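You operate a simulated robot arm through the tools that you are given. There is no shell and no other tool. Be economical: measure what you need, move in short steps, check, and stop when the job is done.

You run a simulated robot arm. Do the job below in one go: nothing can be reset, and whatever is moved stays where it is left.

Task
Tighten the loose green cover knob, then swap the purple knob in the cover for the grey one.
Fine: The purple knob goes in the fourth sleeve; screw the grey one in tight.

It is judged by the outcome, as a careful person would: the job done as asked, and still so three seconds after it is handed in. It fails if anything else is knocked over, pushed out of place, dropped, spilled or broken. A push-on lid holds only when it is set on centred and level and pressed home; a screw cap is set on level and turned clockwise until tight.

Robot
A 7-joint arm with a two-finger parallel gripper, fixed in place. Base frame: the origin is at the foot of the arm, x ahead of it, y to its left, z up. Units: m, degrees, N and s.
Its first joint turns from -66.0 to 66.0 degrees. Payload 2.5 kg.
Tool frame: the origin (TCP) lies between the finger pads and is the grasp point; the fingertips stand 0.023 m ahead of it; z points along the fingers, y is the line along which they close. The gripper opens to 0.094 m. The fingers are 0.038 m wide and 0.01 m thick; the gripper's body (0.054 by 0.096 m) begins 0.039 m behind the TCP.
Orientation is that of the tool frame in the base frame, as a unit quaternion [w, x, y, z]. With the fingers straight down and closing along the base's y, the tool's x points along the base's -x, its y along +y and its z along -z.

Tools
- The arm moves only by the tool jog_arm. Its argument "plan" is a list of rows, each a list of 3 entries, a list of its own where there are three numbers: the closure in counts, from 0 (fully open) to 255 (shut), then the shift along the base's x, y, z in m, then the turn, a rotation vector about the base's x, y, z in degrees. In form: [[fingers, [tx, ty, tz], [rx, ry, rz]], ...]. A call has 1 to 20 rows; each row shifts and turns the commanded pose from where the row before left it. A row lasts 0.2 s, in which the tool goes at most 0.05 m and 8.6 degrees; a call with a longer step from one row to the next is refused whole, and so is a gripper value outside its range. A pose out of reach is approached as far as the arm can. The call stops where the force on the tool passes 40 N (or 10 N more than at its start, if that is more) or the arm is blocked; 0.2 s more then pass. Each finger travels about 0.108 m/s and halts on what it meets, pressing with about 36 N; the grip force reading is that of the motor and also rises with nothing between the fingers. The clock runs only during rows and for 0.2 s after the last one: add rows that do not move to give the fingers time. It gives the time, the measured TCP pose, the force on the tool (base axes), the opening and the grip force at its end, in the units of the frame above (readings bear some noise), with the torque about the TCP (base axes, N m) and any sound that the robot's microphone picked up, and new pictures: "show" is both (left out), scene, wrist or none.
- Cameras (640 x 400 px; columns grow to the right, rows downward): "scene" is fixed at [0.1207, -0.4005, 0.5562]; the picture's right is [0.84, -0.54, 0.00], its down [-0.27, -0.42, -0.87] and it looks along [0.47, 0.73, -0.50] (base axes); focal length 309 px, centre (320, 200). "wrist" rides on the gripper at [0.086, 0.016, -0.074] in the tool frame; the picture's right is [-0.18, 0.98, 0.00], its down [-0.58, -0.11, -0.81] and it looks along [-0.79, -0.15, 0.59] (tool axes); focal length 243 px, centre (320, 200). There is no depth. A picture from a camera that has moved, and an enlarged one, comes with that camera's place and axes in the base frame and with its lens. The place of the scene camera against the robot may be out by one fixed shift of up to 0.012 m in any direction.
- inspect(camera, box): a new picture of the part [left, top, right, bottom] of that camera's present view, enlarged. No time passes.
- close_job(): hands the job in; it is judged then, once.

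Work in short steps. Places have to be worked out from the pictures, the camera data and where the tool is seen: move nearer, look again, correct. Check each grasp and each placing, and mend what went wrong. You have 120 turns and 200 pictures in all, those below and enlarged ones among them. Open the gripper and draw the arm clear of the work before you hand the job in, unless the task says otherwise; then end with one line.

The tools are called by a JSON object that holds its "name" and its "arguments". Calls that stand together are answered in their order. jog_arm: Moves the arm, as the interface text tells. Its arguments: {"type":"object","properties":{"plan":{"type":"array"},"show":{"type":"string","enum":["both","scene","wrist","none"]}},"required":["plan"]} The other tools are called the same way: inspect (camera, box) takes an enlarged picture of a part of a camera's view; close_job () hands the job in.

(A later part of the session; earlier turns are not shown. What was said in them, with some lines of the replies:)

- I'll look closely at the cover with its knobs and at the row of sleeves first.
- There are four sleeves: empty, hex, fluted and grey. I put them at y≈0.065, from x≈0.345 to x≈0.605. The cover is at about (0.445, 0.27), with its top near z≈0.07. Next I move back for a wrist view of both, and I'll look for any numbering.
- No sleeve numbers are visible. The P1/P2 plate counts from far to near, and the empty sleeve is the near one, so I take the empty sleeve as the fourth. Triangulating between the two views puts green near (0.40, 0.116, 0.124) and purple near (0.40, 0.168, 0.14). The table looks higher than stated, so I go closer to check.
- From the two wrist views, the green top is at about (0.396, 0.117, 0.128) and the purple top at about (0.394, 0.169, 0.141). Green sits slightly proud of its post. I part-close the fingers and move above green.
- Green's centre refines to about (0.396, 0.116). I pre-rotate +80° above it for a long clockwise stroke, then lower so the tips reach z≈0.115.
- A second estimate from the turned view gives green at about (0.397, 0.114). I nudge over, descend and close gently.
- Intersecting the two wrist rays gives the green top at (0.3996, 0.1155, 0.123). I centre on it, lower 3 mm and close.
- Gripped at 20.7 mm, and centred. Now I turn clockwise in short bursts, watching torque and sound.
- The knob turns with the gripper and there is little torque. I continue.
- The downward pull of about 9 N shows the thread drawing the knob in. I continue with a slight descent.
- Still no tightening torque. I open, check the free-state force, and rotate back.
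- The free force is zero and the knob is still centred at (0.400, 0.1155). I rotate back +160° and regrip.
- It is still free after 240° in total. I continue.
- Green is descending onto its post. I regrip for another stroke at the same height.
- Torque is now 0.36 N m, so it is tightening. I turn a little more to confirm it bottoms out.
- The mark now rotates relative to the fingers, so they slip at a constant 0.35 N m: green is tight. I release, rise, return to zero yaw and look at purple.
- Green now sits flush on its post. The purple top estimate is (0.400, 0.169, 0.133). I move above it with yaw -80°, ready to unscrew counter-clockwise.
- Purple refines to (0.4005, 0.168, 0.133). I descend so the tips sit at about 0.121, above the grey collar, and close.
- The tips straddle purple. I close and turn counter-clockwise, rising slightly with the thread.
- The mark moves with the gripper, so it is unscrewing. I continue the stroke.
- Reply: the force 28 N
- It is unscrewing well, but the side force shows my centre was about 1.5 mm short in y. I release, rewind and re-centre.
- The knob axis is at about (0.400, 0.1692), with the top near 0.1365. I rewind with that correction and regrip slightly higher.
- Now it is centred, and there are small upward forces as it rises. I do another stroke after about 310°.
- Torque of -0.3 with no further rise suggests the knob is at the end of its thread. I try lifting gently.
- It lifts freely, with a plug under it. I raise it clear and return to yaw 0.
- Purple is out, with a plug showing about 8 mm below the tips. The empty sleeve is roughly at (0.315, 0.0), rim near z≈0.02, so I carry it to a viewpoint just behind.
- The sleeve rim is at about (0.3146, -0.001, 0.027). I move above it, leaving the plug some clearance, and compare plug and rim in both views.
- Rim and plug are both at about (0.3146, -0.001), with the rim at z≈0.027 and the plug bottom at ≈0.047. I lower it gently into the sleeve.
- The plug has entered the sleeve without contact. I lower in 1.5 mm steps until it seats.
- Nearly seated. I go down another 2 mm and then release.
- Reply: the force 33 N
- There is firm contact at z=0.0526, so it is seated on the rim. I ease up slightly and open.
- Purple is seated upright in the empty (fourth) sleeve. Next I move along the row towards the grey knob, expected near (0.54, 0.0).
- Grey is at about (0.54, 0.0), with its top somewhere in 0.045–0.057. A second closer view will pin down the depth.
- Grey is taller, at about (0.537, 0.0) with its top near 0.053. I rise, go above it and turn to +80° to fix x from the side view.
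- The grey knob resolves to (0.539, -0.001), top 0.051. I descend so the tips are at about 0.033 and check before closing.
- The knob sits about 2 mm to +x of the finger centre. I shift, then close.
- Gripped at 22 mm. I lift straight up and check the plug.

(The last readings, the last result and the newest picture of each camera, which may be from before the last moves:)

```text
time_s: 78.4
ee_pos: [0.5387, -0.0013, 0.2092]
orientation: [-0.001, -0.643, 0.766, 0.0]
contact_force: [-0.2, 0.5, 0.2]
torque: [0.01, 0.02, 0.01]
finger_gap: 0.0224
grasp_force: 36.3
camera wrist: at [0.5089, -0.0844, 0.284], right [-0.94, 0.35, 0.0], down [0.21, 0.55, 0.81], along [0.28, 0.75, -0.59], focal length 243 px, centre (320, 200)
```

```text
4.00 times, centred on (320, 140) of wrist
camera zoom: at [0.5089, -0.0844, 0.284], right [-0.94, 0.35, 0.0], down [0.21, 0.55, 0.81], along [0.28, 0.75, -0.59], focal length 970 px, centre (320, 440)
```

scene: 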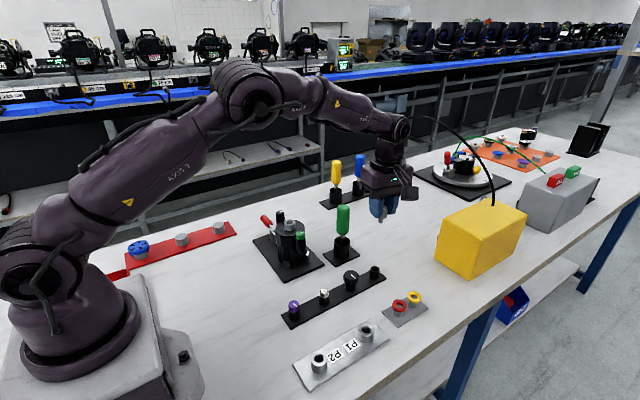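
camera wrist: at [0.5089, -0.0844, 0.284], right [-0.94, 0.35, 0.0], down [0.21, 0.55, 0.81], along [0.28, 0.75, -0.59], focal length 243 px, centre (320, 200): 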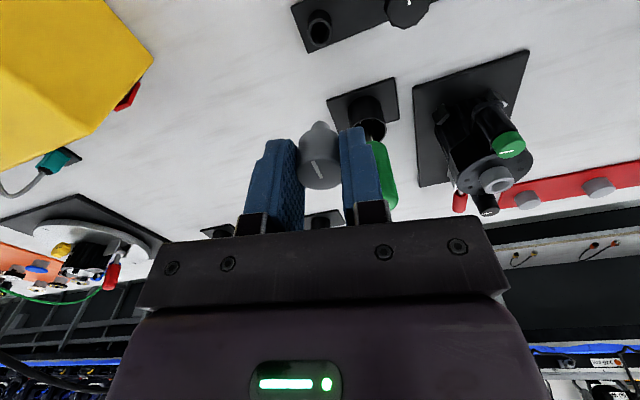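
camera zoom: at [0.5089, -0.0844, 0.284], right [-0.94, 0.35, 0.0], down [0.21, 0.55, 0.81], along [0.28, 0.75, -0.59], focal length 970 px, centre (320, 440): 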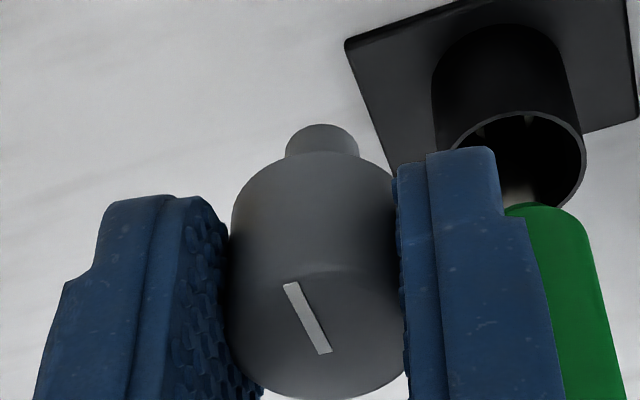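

Grey is held straight. I carry it to above the collar at (0.400, 0.170), staying at z≈0.21 and yaw +80°.

{"name": "jog_arm", "arguments": {"plan": [[255, [-0.0231, 0.0285, 0], [0, 0, 0]], [255, [-0.0231, 0.0285, 0], [0, 0, 0]], [255, [-0.0231, 0.0285, 0], [0, 0, 0]], [255, [-0.0231, 0.0285, 0], [0, 0, 0]], [255, [-0.0231, 0.0285, 0], [0, 0, 0]], [255, [-0.0231, 0.0285, 0], [0, 0, 0]], [255, [0, 0, -0.02], [0, 0, 0]], [255, [0, 0, 0], [0, 0, 0]]], "show": "wrist"}}

{"name": "inspect", "arguments": {"camera": "wrist", "box": [240, 60, 400, 180]}}

{"name": "inspect", "arguments": {"camera": "scene", "box": [250, 180, 350, 255]}}

```text
time_s: 80.2
ee_pos: [0.4018, 0.17, 0.1877]
orientation: [0.0, -0.642, 0.767, 0.0]
contact_force: [-0.1, -0.1, 0.9]
torque: [0.0, -0.01, -0.01]
finger_gap: 0.0223
grasp_force: 36.3
camera wrist: at [0.3701, 0.0866, 0.2627], right [-0.94, 0.35, 0.0], down [0.21, 0.55, 0.81], along [0.28, 0.75, -0.59], focal length 243 px, centre (320, 200)
```

wrist: 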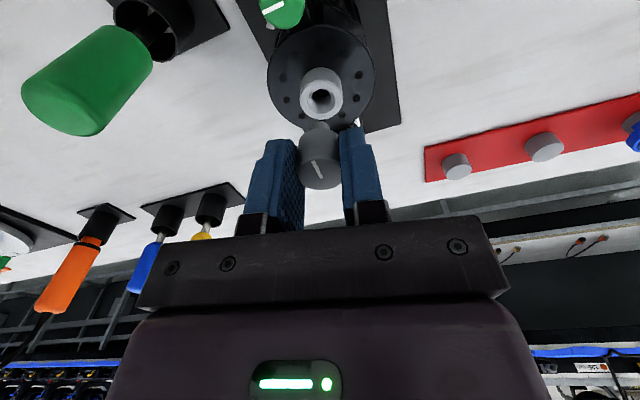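

```text
3.33 times, centred on (320, 120) of wrist
camera zoom: at [0.3701, 0.0866, 0.2627], right [-0.94, 0.35, 0.0], down [0.21, 0.55, 0.81], along [0.28, 0.75, -0.59], focal length 809 px, centre (320, 467)
```

zoom: 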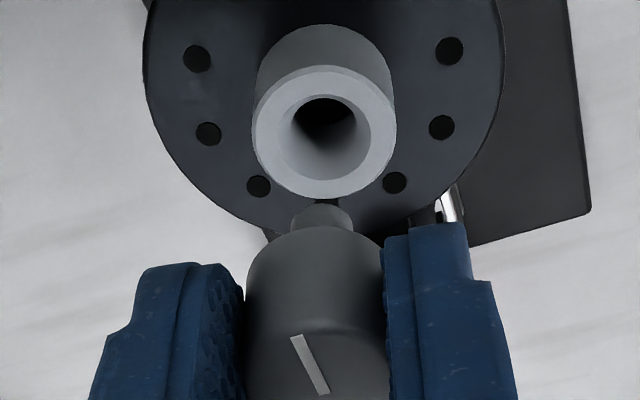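

```text
5.33 times, centred on (300, 218) of scene
camera zoom: at [0.1207, -0.4005, 0.5562], right [0.84, -0.54, 0.0], down [-0.27, -0.42, -0.87], along [0.47, 0.73, -0.5], focal length 1647 px, centre (427, 107)
```

zoom: 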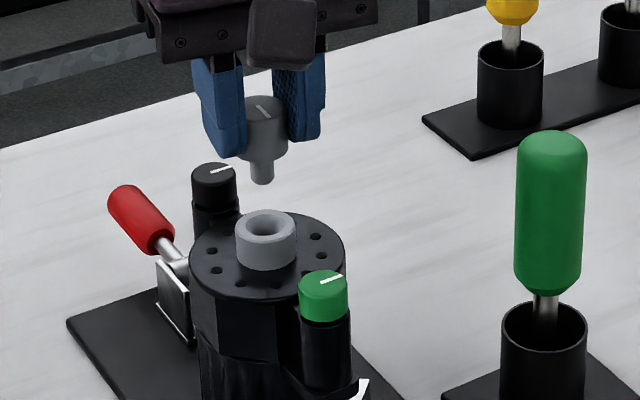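

Collar and plug align at about (0.3997, 0.1697). I lower gently until contact is expected near z≈0.153.

{"name": "jog_arm", "arguments": {"plan": [[255, [-0.0005, 0, -0.012], [0, 0, 0]], [255, [0, 0, -0.01], [0, 0, 0]], [255, [0, 0, -0.004], [0, 0, 0]], [255, [0, 0, -0.003], [0, 0, 0]], [255, [0, 0, -0.002], [0, 0, 0]]], "show": "wrist"}}

{"name": "inspect", "arguments": {"camera": "wrist", "box": [240, 60, 400, 180]}}

```text
time_s: 81.4
ee_pos: [0.3985, 0.1684, 0.1586]
orientation: [0.0, -0.643, 0.766, 0.0]
contact_force: [-0.3, 0.3, 0.0]
torque: [-0.03, 0.01, 0.0]
finger_gap: 0.0224
grasp_force: 35.8
camera wrist: at [0.3695, 0.0858, 0.2326], right [-0.94, 0.35, 0.0], down [0.21, 0.55, 0.81], along [0.28, 0.75, -0.59], focal length 243 px, centre (320, 200)
```

wrist: 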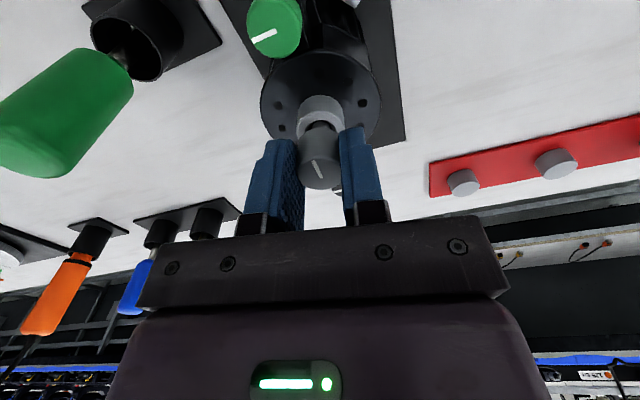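

```text
3.33 times, centred on (320, 120) of wrist
camera zoom: at [0.3695, 0.0858, 0.2326], right [-0.94, 0.35, 0.0], down [0.21, 0.55, 0.81], along [0.28, 0.75, -0.59], focal length 809 px, centre (320, 467)
```

zoom: 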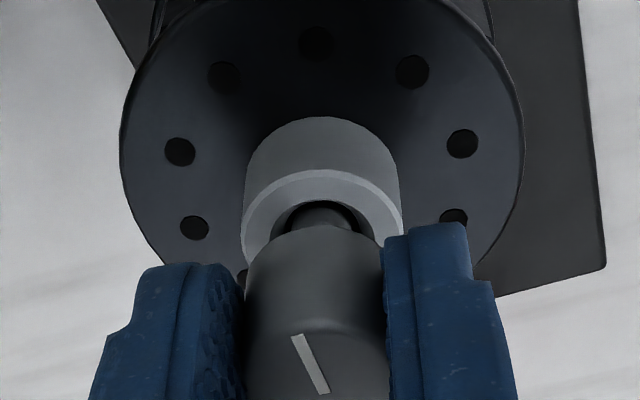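

The plug is entering the hole centred. I continue down in 1.5 mm steps until it touches the thread.

{"name": "jog_arm", "arguments": {"plan": [[255, [0, 0.0007, -0.0015], [0, 0, 0]], [255, [0, 0, -0.0015], [0, 0, 0]], [255, [0, 0, -0.001], [0, 0, 0]], [255, [0, 0, -0.001], [0, 0, 0]]], "show": "none"}}

```text
time_s: 82.4
ee_pos: [0.3994, 0.1694, 0.1534]
orientation: [-0.001, -0.642, 0.767, -0.001]
contact_force: [-6.0, -11.6, 12.7]
torque: [-0.31, 0.18, 0.02]
finger_gap: 0.0223
grasp_force: 35.5
```

Contact with side force (-6, -11.6) means the hole is slightly towards -x and -y. I shift to relieve it.

{"name": "jog_arm", "arguments": {"plan": [[255, [-0.0004, -0.0008, 0], [0, 0, 0]], [255, [0, 0, 0], [0, 0, 0]]], "show": "wrist"}}

{"name": "inspect", "arguments": {"camera": "wrist", "box": [240, 80, 400, 200]}}

{"name": "inspect", "arguments": {"camera": "scene", "box": [260, 190, 340, 250]}}

```text
time_s: 83.0
ee_pos: [0.4, 0.1688, 0.1535]
orientation: [0.001, -0.643, 0.766, 0.0]
contact_force: [-1.9, -8.7, 11.2]
torque: [-0.2, 0.22, 0.03]
finger_gap: 0.0206
grasp_force: 36.2
camera wrist: at [0.3692, 0.0861, 0.2276], right [-0.94, 0.35, 0.0], down [0.21, 0.55, 0.81], along [0.29, 0.76, -0.59], focal length 243 px, centre (320, 200)
```

wrist: 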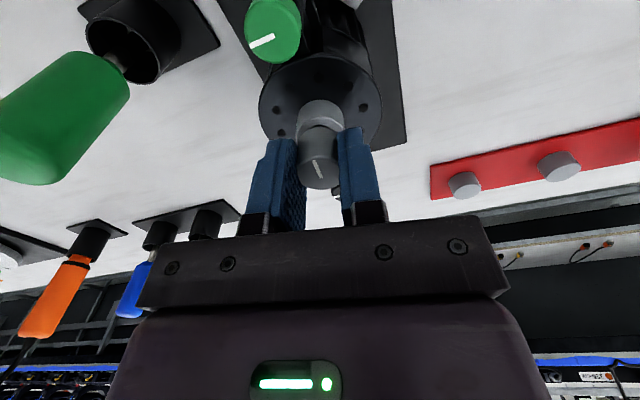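

```text
3.33 times, centred on (320, 140) of wrist
camera zoom: at [0.3692, 0.0861, 0.2276], right [-0.94, 0.35, 0.0], down [0.21, 0.55, 0.81], along [0.29, 0.76, -0.59], focal length 809 px, centre (320, 400)
```

zoom: 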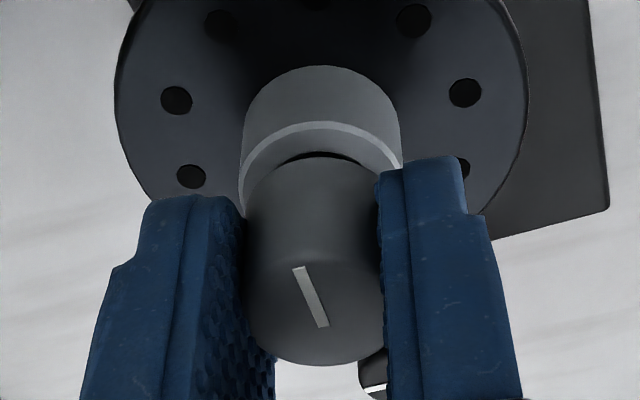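

```text
6.67 times, centred on (300, 220) of scene
camera zoom: at [0.1207, -0.4005, 0.5562], right [0.84, -0.54, 0.0], down [-0.27, -0.42, -0.87], along [0.47, 0.73, -0.5], focal length 2058 px, centre (453, 67)
```

zoom: 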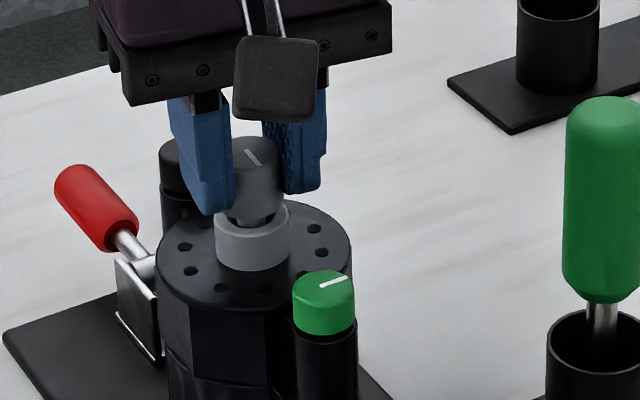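

The knob sits in the bore near the thread start, with some residual side load. I release it so it settles in the bore, then re-centre on it.

{"name": "jog_arm", "arguments": {"plan": [[146, [0, 0, 0], [0, 0, 0]], [146, [0, 0, 0], [0, 0, 0]]], "show": "wrist"}}

{"name": "inspect", "arguments": {"camera": "wrist", "box": [240, 80, 400, 200]}}

{"name": "inspect", "arguments": {"camera": "scene", "box": [260, 190, 340, 250]}}

```text
time_s: 83.6
ee_pos: [0.4005, 0.1686, 0.153]
orientation: [-0.001, -0.643, 0.766, 0.0]
contact_force: [-1.0, 0.8, 0.5]
torque: [-0.02, 0.03, 0.0]
finger_gap: 0.0401
grasp_force: 0.0
camera wrist: at [0.3688, 0.0863, 0.2271], right [-0.94, 0.35, 0.0], down [0.21, 0.55, 0.81], along [0.28, 0.76, -0.59], focal length 243 px, centre (320, 200)
```

wrist: 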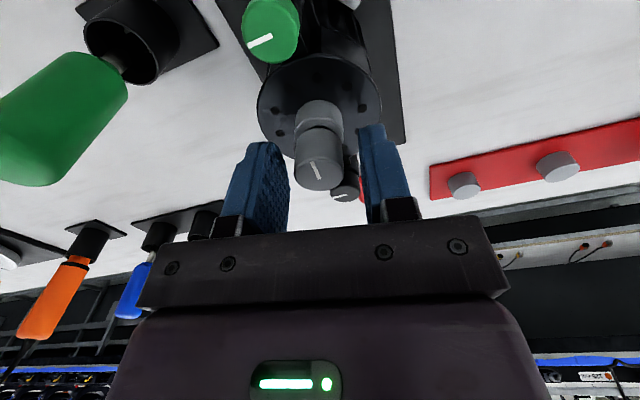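

```text
3.33 times, centred on (320, 140) of wrist
camera zoom: at [0.3688, 0.0863, 0.2271], right [-0.94, 0.35, 0.0], down [0.21, 0.55, 0.81], along [0.28, 0.76, -0.59], focal length 809 px, centre (320, 400)
```

zoom: 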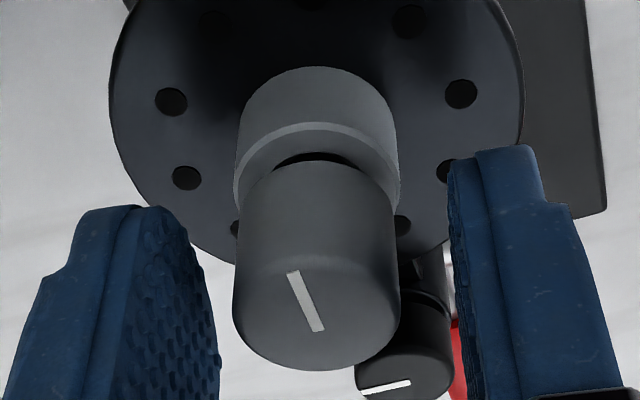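

```text
6.67 times, centred on (300, 220) of scene
camera zoom: at [0.1207, -0.4005, 0.5562], right [0.84, -0.54, 0.0], down [-0.27, -0.42, -0.87], along [0.47, 0.73, -0.5], focal length 2058 px, centre (453, 67)
```

zoom: 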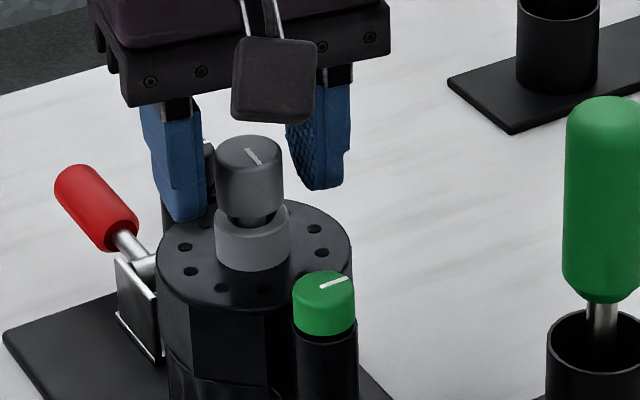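

The knob stands upright in the collar. I regrip centred with a small downward bias and turn clockwise.

{"name": "jog_arm", "arguments": {"plan": [[146, [-0.0002, 0.0007, 0], [0, 0, 0]], [255, [0, 0, 0], [0, 0, 0]], [255, [0, 0, 0], [0, 0, 0]], [255, [0, 0, -0.001], [0, 0, 0]], [255, [0, 0, 0], [0, 0, -8]], [255, [0, 0, 0], [0, 0, -8]], [255, [0, 0, 0], [0, 0, -8]], [255, [0, 0, 0], [0, 0, -8]]], "show": "wrist"}}

```text
time_s: 85.4
ee_pos: [0.3998, 0.1694, 0.1528]
orientation: [0.0, -0.405, 0.914, 0.0]
contact_force: [3.8, -2.5, 2.3]
torque: [-0.09, -0.16, 0.0]
finger_gap: 0.0231
grasp_force: 36.0
camera wrist: at [0.3298, 0.1161, 0.2265], right [-0.6, 0.8, 0.0], down [0.47, 0.36, 0.81], along [0.64, 0.49, -0.59], focal length 243 px, centre (320, 200)
```

wrist: 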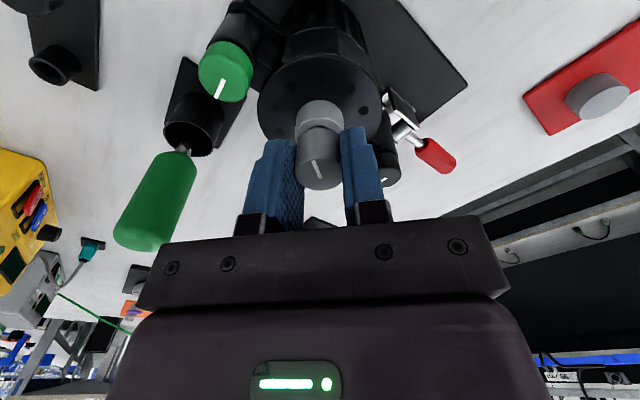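

It turns with the gripper and with low forces. I continue the stroke with slight downward feed.

{"name": "jog_arm", "arguments": {"plan": [[255, [0, 0, -0.0001], [0, 0, -8]], [255, [0, 0, -0.0001], [0, 0, -8]], [255, [0, 0, -0.0001], [0, 0, -8]], [255, [0, 0, -0.0001], [0, 0, -8]], [255, [0, 0, -0.0001], [0, 0, -8]], [255, [0, 0, -0.0001], [0, 0, -8]], [255, [0, 0, -0.0001], [0, 0, -8]], [255, [0, 0, -0.0001], [0, 0, -8]]], "show": "none"}}

{"name": "jog_arm", "arguments": {"plan": [[255, [0, 0, -0.0001], [0, 0, -8]], [255, [0, 0, -0.0001], [0, 0, -8]], [255, [0, 0, -0.0001], [0, 0, -8]], [255, [0, 0, -0.0001], [0, 0, -8]], [255, [0, 0, -0.0001], [0, 0, -8]], [255, [0, 0, -0.0001], [0, 0, -8]], [255, [0, 0, -0.0001], [0, 0, -8]], [255, [0, 0, -0.0001], [0, 0, -8]]], "show": "wrist"}}

{"name": "inspect", "arguments": {"camera": "wrist", "box": [240, 80, 400, 200]}}

```text
time_s: 87.2
ee_pos: [0.3995, 0.1694, 0.1528]
orientation: [0.001, 0.142, 0.99, 0.001]
contact_force: [5.3, 0.1, 1.9]
torque: [0.01, -0.13, 0.02]
finger_gap: 0.0234
grasp_force: 36.1
```

```text
time_s: 89.0
ee_pos: [0.3987, 0.1697, 0.151]
orientation: [0.0, 0.644, 0.765, 0.001]
contact_force: [8.0, 4.6, 4.6]
torque: [0.09, -0.17, 0.04]
finger_gap: 0.0235
grasp_force: 35.8
camera wrist: at [0.4012, 0.2575, 0.2251], right [1.0, -0.01, 0.0], down [-0.01, -0.59, 0.81], along [-0.01, -0.81, -0.59], focal length 243 px, centre (320, 200)
```

wrist: 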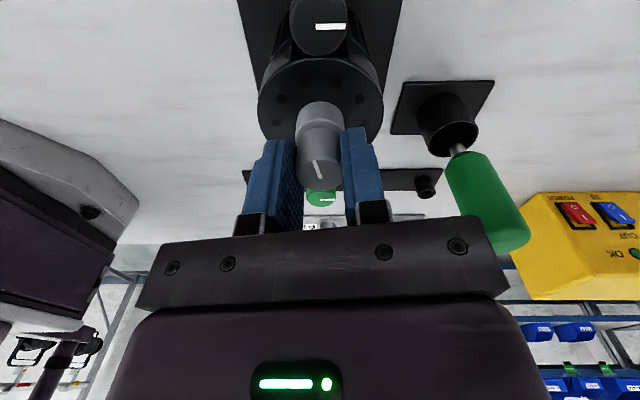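

```text
3.33 times, centred on (320, 140) of wrist
camera zoom: at [0.4012, 0.2575, 0.2251], right [1.0, -0.01, 0.0], down [-0.01, -0.59, 0.81], along [-0.01, -0.81, -0.59], focal length 809 px, centre (320, 400)
```

zoom: 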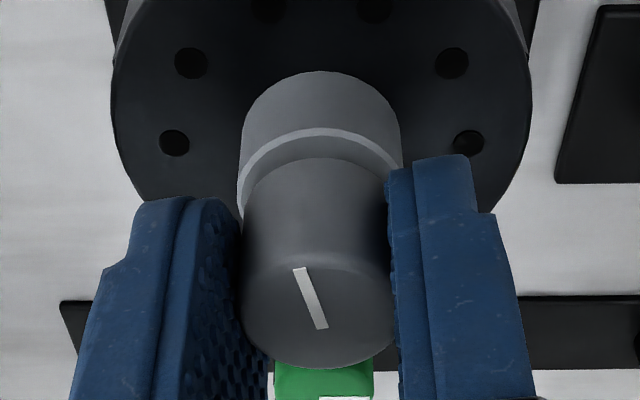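

Progressing: the gap to the collar is shrinking. I open, rewind +160° and regrip.

{"name": "jog_arm", "arguments": {"plan": [[146, [0, 0, 0], [0, 0, 0]], [146, [0.0004, 0, 0], [0, 0, 8]], [146, [0, 0, 0], [0, 0, 8]], [146, [0, 0, 0], [0, 0, 8]], [146, [0, 0, 0], [0, 0, 8]], [146, [0, 0, 0], [0, 0, 8]], [146, [0, 0, 0], [0, 0, 8]], [146, [0, 0, 0], [0, 0, 8]], [146, [0, 0, 0], [0, 0, 8]], [146, [0, 0, 0], [0, 0, 8]], [146, [0, 0, 0], [0, 0, 8]], [146, [0, 0, 0], [0, 0, 8]], [146, [0, 0, 0], [0, 0, 8]], [146, [0, 0, 0], [0, 0, 8]], [146, [0, 0, 0], [0, 0, 8]], [146, [0, 0, 0], [0, 0, 8]], [146, [0, 0, 0], [0, 0, 8]], [146, [0, 0, 0], [0, 0, 8]], [146, [0, 0, 0], [0, 0, 8]], [146, [0, 0, 0], [0, 0, 8]]], "show": "wrist"}}

{"name": "inspect", "arguments": {"camera": "wrist", "box": [240, 80, 400, 200]}}

```text
time_s: 93.2
ee_pos: [0.4001, 0.1701, 0.1507]
orientation: [0.0, -0.589, 0.808, 0.0]
contact_force: [0.4, 0.0, 0.1]
torque: [0.03, -0.01, 0.02]
finger_gap: 0.0403
grasp_force: 0.0
camera wrist: at [0.3583, 0.092, 0.225], right [-0.88, 0.48, 0.0], down [0.28, 0.52, 0.81], along [0.38, 0.71, -0.59], focal length 243 px, centre (320, 200)
```

wrist: 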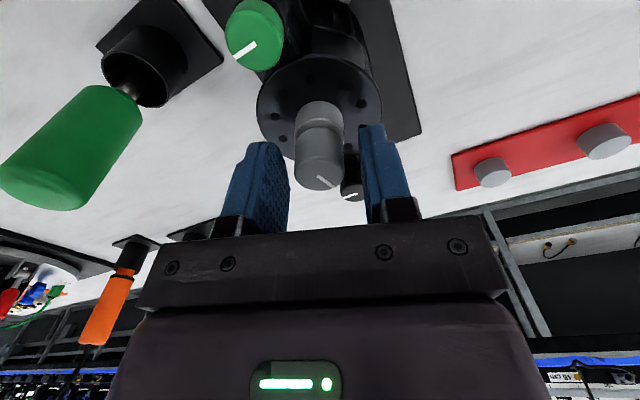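

```text
3.33 times, centred on (320, 140) of wrist
camera zoom: at [0.3583, 0.092, 0.225], right [-0.88, 0.48, 0.0], down [0.28, 0.52, 0.81], along [0.38, 0.71, -0.59], focal length 809 px, centre (320, 400)
```

zoom: 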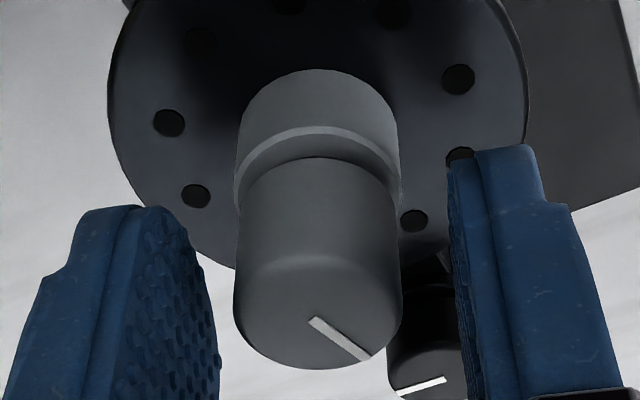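

The knob is upright and sinking into the collar. I regrip for the next stroke from about +72°.

{"name": "jog_arm", "arguments": {"plan": [[146, [0, 0, 0], [0, 0, 8]], [255, [0, 0, 0], [0, 0, 0]], [255, [0, 0, 0], [0, 0, 0]], [255, [0, 0, -0.0001], [0, 0, -8]], [255, [0, 0, -0.0001], [0, 0, -8]], [255, [0, 0, -0.0001], [0, 0, -8]], [255, [0, 0, -0.0001], [0, 0, -8]], [255, [0, 0, -0.0001], [0, 0, -8]], [255, [0, 0, -0.0001], [0, 0, -8]], [255, [0, 0, -0.0001], [0, 0, -8]], [255, [0, 0, -0.0001], [0, 0, -8]], [255, [0, 0, -0.0001], [0, 0, -8]], [255, [0, 0, -0.0001], [0, 0, -8]]], "show": "none"}}

{"name": "jog_arm", "arguments": {"plan": [[255, [0, 0, -0.0001], [0, 0, -8]], [255, [0, 0, -0.0001], [0, 0, -8]], [255, [0, 0, -0.0001], [0, 0, -8]], [255, [0, 0, -0.0001], [0, 0, -8]], [255, [0, 0, -0.0001], [0, 0, -8]], [255, [0, 0, -0.0001], [0, 0, -8]], [255, [0, 0, -0.0001], [0, 0, -8]], [255, [0, 0, -0.0001], [0, 0, -8]], [255, [0, 0, -0.0001], [0, 0, -8]], [255, [0, 0, -0.0001], [0, 0, -8]]], "show": "wrist"}}

{"name": "inspect", "arguments": {"camera": "wrist", "box": [240, 80, 400, 200]}}

```text
time_s: 96.0
ee_pos: [0.3996, 0.1706, 0.1494]
orientation: [0.001, 0.001, 1.0, -0.001]
contact_force: [2.9, 1.5, 1.5]
torque: [0.03, -0.07, -0.03]
finger_gap: 0.023
grasp_force: 35.7
```

```text
time_s: 98.2
ee_pos: [0.3986, 0.1704, 0.1487]
orientation: [0.0, 0.644, 0.765, 0.0]
contact_force: [6.1, 3.7, 0.5]
torque: [0.09, -0.14, 0.06]
finger_gap: 0.0231
grasp_force: 35.8
camera wrist: at [0.4013, 0.2572, 0.2232], right [1.0, -0.01, 0.0], down [-0.01, -0.59, 0.81], along [-0.01, -0.81, -0.59], focal length 243 px, centre (320, 200)
```

wrist: 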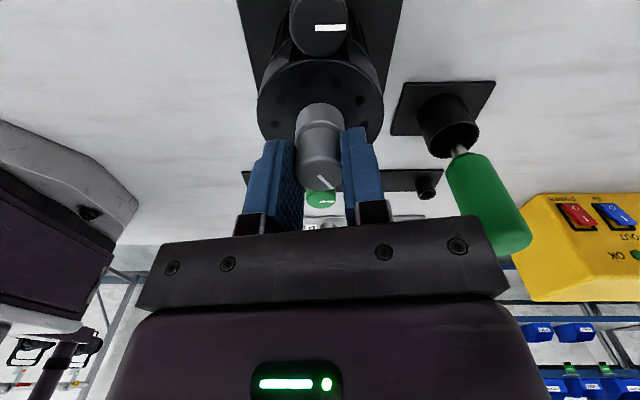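

```text
3.33 times, centred on (320, 140) of wrist
camera zoom: at [0.4013, 0.2572, 0.2232], right [1.0, -0.01, 0.0], down [-0.01, -0.59, 0.81], along [-0.01, -0.81, -0.59], focal length 809 px, centre (320, 400)
```

zoom: 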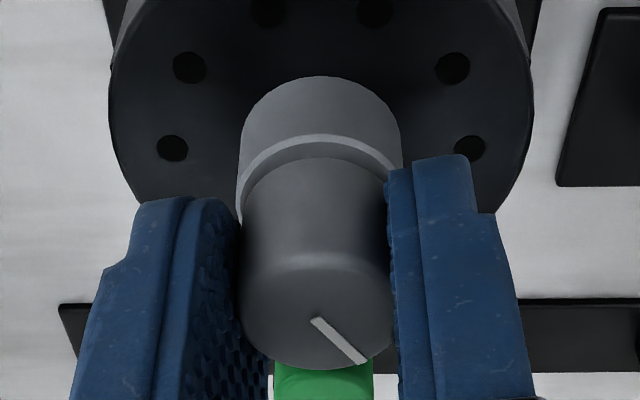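

Still turning freely after about 350°. I do another rewind and stroke.

{"name": "jog_arm", "arguments": {"plan": [[146, [0, 0, 0], [0, 0, 0]], [146, [0.0003, 0, 0], [0, 0, 8]], [146, [0, 0, 0], [0, 0, 8]], [146, [0, 0, 0], [0, 0, 8]], [146, [0, 0, 0], [0, 0, 8]], [146, [0, 0, 0], [0, 0, 8]], [146, [0, 0, 0], [0, 0, 8]], [146, [0, 0, 0], [0, 0, 8]], [146, [0, 0, 0], [0, 0, 8]], [146, [0, 0, 0], [0, 0, 8]], [146, [0, 0, 0], [0, 0, 8]], [146, [0, 0, 0], [0, 0, 8]], [146, [0, 0, 0], [0, 0, 8]], [146, [0, 0, 0], [0, 0, 8]], [146, [0, 0, 0], [0, 0, 8]], [146, [0, 0, 0], [0, 0, 8]], [146, [0, 0, 0], [0, 0, 8]], [146, [0, 0, 0], [0, 0, 8]], [146, [0, 0, 0], [0, 0, 8]], [146, [0, 0, 0], [0, 0, 8]]], "show": "none"}}

{"name": "jog_arm", "arguments": {"plan": [[146, [0, 0, 0], [0, 0, 8]], [255, [0, 0, 0], [0, 0, 0]], [255, [0, 0, 0], [0, 0, 0]], [255, [0, 0, -0.0001], [0, 0, -8]], [255, [0, 0, -0.0001], [0, 0, -8]], [255, [0, 0, -0.0001], [0, 0, -8]], [255, [0, 0, -0.0001], [0, 0, -8]], [255, [0, 0, -0.0001], [0, 0, -8]], [255, [0, 0, 0], [0, 0, -8]], [255, [0, 0, 0], [0, 0, -8]], [255, [0, 0, 0], [0, 0, -8]], [255, [0, 0, 0], [0, 0, -8]], [255, [0, 0, 0], [0, 0, -8]]], "show": "wrist"}}

{"name": "inspect", "arguments": {"camera": "wrist", "box": [240, 80, 400, 200]}}

```text
time_s: 102.4
ee_pos: [0.3993, 0.1699, 0.1483]
orientation: [0.0, -0.589, 0.808, 0.0]
contact_force: [0.2, 0.2, 0.3]
torque: [0.0, 0.02, 0.02]
finger_gap: 0.0402
grasp_force: 0.0
```

```text
time_s: 105.2
ee_pos: [0.4011, 0.1702, 0.1485]
orientation: [0.0, 0.001, 1.0, 0.0]
contact_force: [0.0, 0.0, -0.3]
torque: [0.04, -0.02, 0.35]
finger_gap: 0.0235
grasp_force: 36.4
camera wrist: at [0.314, 0.1857, 0.2224], right [0.19, 0.98, 0.0], down [0.58, -0.11, 0.81], along [0.79, -0.15, -0.59], focal length 243 px, centre (320, 200)
```

wrist: 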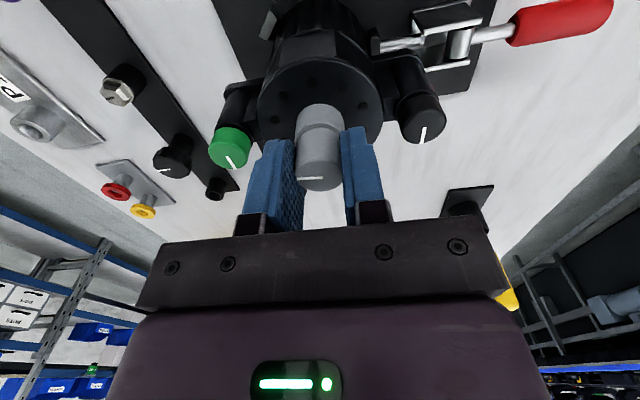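

```text
3.33 times, centred on (320, 140) of wrist
camera zoom: at [0.314, 0.1857, 0.2224], right [0.19, 0.98, 0.0], down [0.58, -0.11, 0.81], along [0.79, -0.15, -0.59], focal length 809 px, centre (320, 400)
```

zoom: 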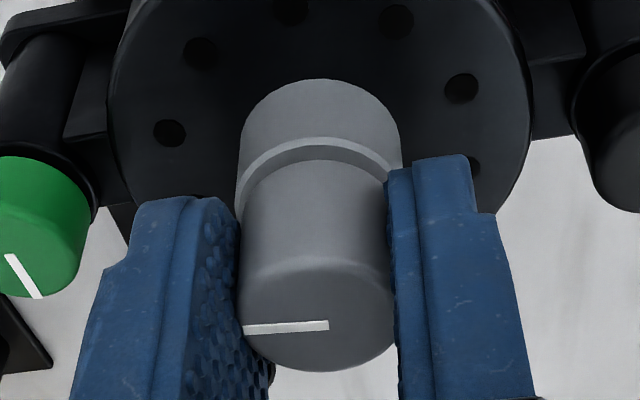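

Torque has reached the same 0.35 N m slip level as with green. I turn 24° more to confirm that the mark moves against the fingers.

{"name": "jog_arm", "arguments": {"plan": [[255, [0, 0, 0], [0, 0, -8]], [255, [0, 0, 0], [0, 0, -8]], [255, [0, 0, 0], [0, 0, -8]]], "show": "wrist"}}

{"name": "inspect", "arguments": {"camera": "wrist", "box": [240, 80, 400, 200]}}

```text
time_s: 106.0
ee_pos: [0.399, 0.17, 0.1472]
orientation: [0.0, 0.208, 0.978, 0.0]
contact_force: [-0.7, 0.8, 0.4]
torque: [0.01, 0.01, 0.51]
finger_gap: 0.0233
grasp_force: 35.9
camera wrist: at [0.3281, 0.2194, 0.2224], right [0.57, 0.82, 0.0], down [0.49, -0.34, 0.81], along [0.66, -0.46, -0.59], focal length 243 px, centre (320, 200)
```

wrist: 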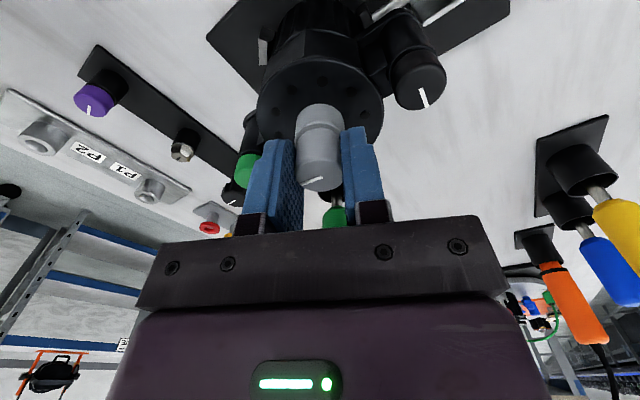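

```text
3.33 times, centred on (320, 140) of wrist
camera zoom: at [0.3281, 0.2194, 0.2224], right [0.57, 0.82, 0.0], down [0.49, -0.34, 0.81], along [0.66, -0.46, -0.59], focal length 809 px, centre (320, 400)
```

zoom: 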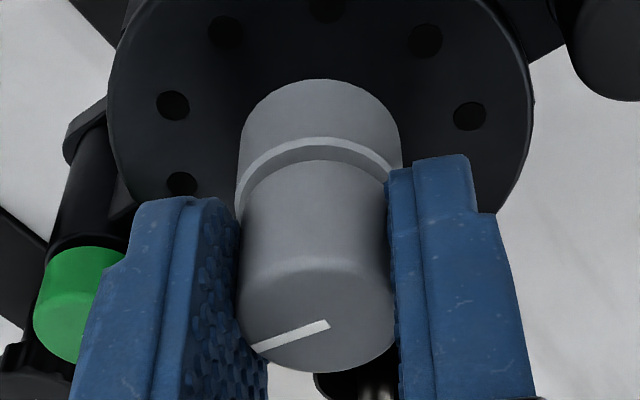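

The mark slips against the fingers at 0.51 N m, so grey is tight. I release, lift clear and check everything.

{"name": "jog_arm", "arguments": {"plan": [[146, [0, 0, 0], [0, 0, 0]], [146, [0, 0, 0], [0, 0, 0]], [146, [0, 0, 0.03], [0, 0, 0]], [146, [0, 0, 0.04], [0, 0, 8]], [146, [0, 0, 0.04], [0, 0, 8]], [146, [-0.03, 0, 0.03], [0, 0, 8]], [146, [-0.04, 0, 0], [0, 0, 0]], [146, [-0.04, 0, 0], [0, 0, 0]], [146, [0, 0, 0], [0, 0, 0]]], "show": "both"}}

{"name": "inspect", "arguments": {"camera": "scene", "box": [250, 200, 350, 275]}}

{"name": "inspect", "arguments": {"camera": "scene", "box": [270, 250, 410, 340]}}

```text
time_s: 108.0
ee_pos: [0.2878, 0.1695, 0.2876]
orientation: [0.0, -0.001, 1.0, 0.0]
contact_force: [0.0, 0.9, 0.8]
torque: [-0.02, 0.0, -0.01]
finger_gap: 0.0401
grasp_force: 0.1
camera wrist: at [0.2025, 0.1856, 0.3621], right [0.18, 0.98, 0.0], down [0.58, -0.11, 0.81], along [0.79, -0.15, -0.59], focal length 243 px, centre (320, 200)
```

scene: 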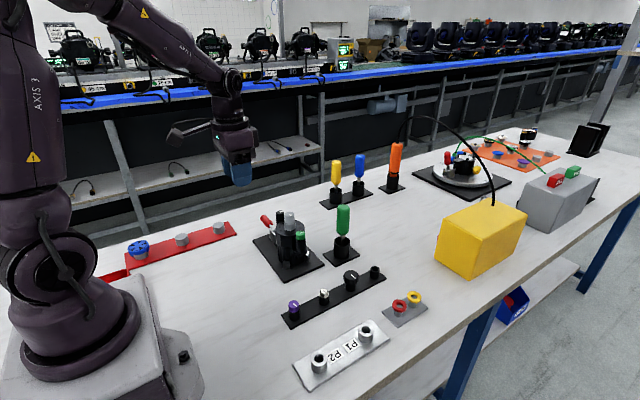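
wrist: 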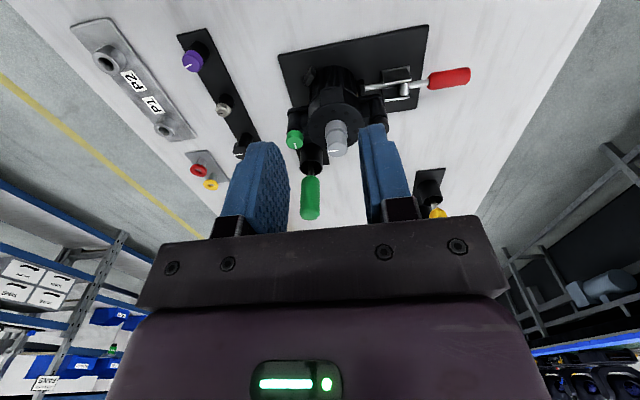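

```text
5.33 times, centred on (300, 238) of scene
camera zoom: at [0.1207, -0.4005, 0.5562], right [0.84, -0.54, 0.0], down [-0.27, -0.42, -0.87], along [0.47, 0.73, -0.5], focal length 1647 px, centre (427, 0)
```

zoom: 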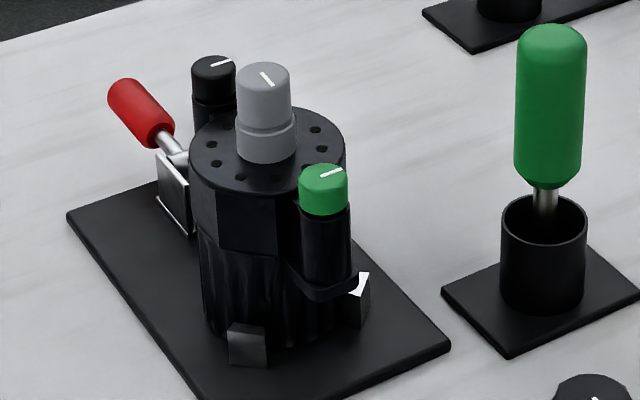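

```text
4.44 times, centred on (340, 295) of scene
camera zoom: at [0.1207, -0.4005, 0.5562], right [0.84, -0.54, 0.0], down [-0.27, -0.42, -0.87], along [0.47, 0.73, -0.5], focal length 1372 px, centre (231, -222)
```

zoom: 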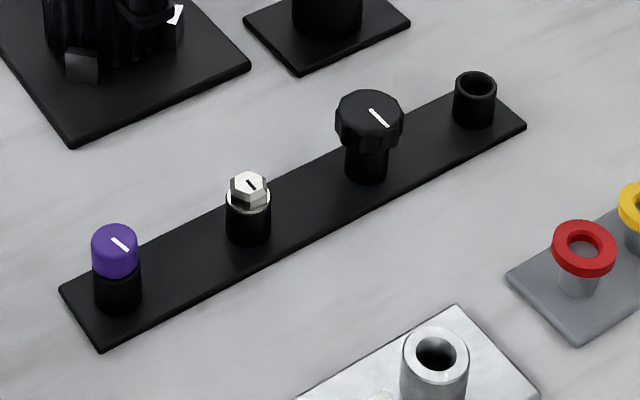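

Grey is flush on the collar, green is flush on its post, purple is upright in its sleeve, and nothing else has moved. I open the gripper fully and hand in.

{"name": "jog_arm", "arguments": {"plan": [[0, [0, 0, 0.02], [0, 0, 0]], [0, [0, 0, 0.02], [0, 0, 0]], [0, [0, 0, 0], [0, 0, 0]]], "show": "none"}}

{"name": "close_job", "arguments": {}}

```text
time_s: 108.8
ee_pos: [0.2891, 0.1695, 0.328]
orientation: [0.0, 0.0, 1.0, 0.0]
contact_force: [-0.6, 0.0, -0.2]
torque: [-0.02, -0.04, 0.04]
finger_gap: 0.0942
grasp_force: 0.1
```

```text
The job is handed in.
```

The green cover knob is tight, the grey knob is screwed tight into the cover, and the purple knob is in the sleeve that was empty. The sleeves aren't numbered, so I took the empty one, nearest the arm, as the fourth.
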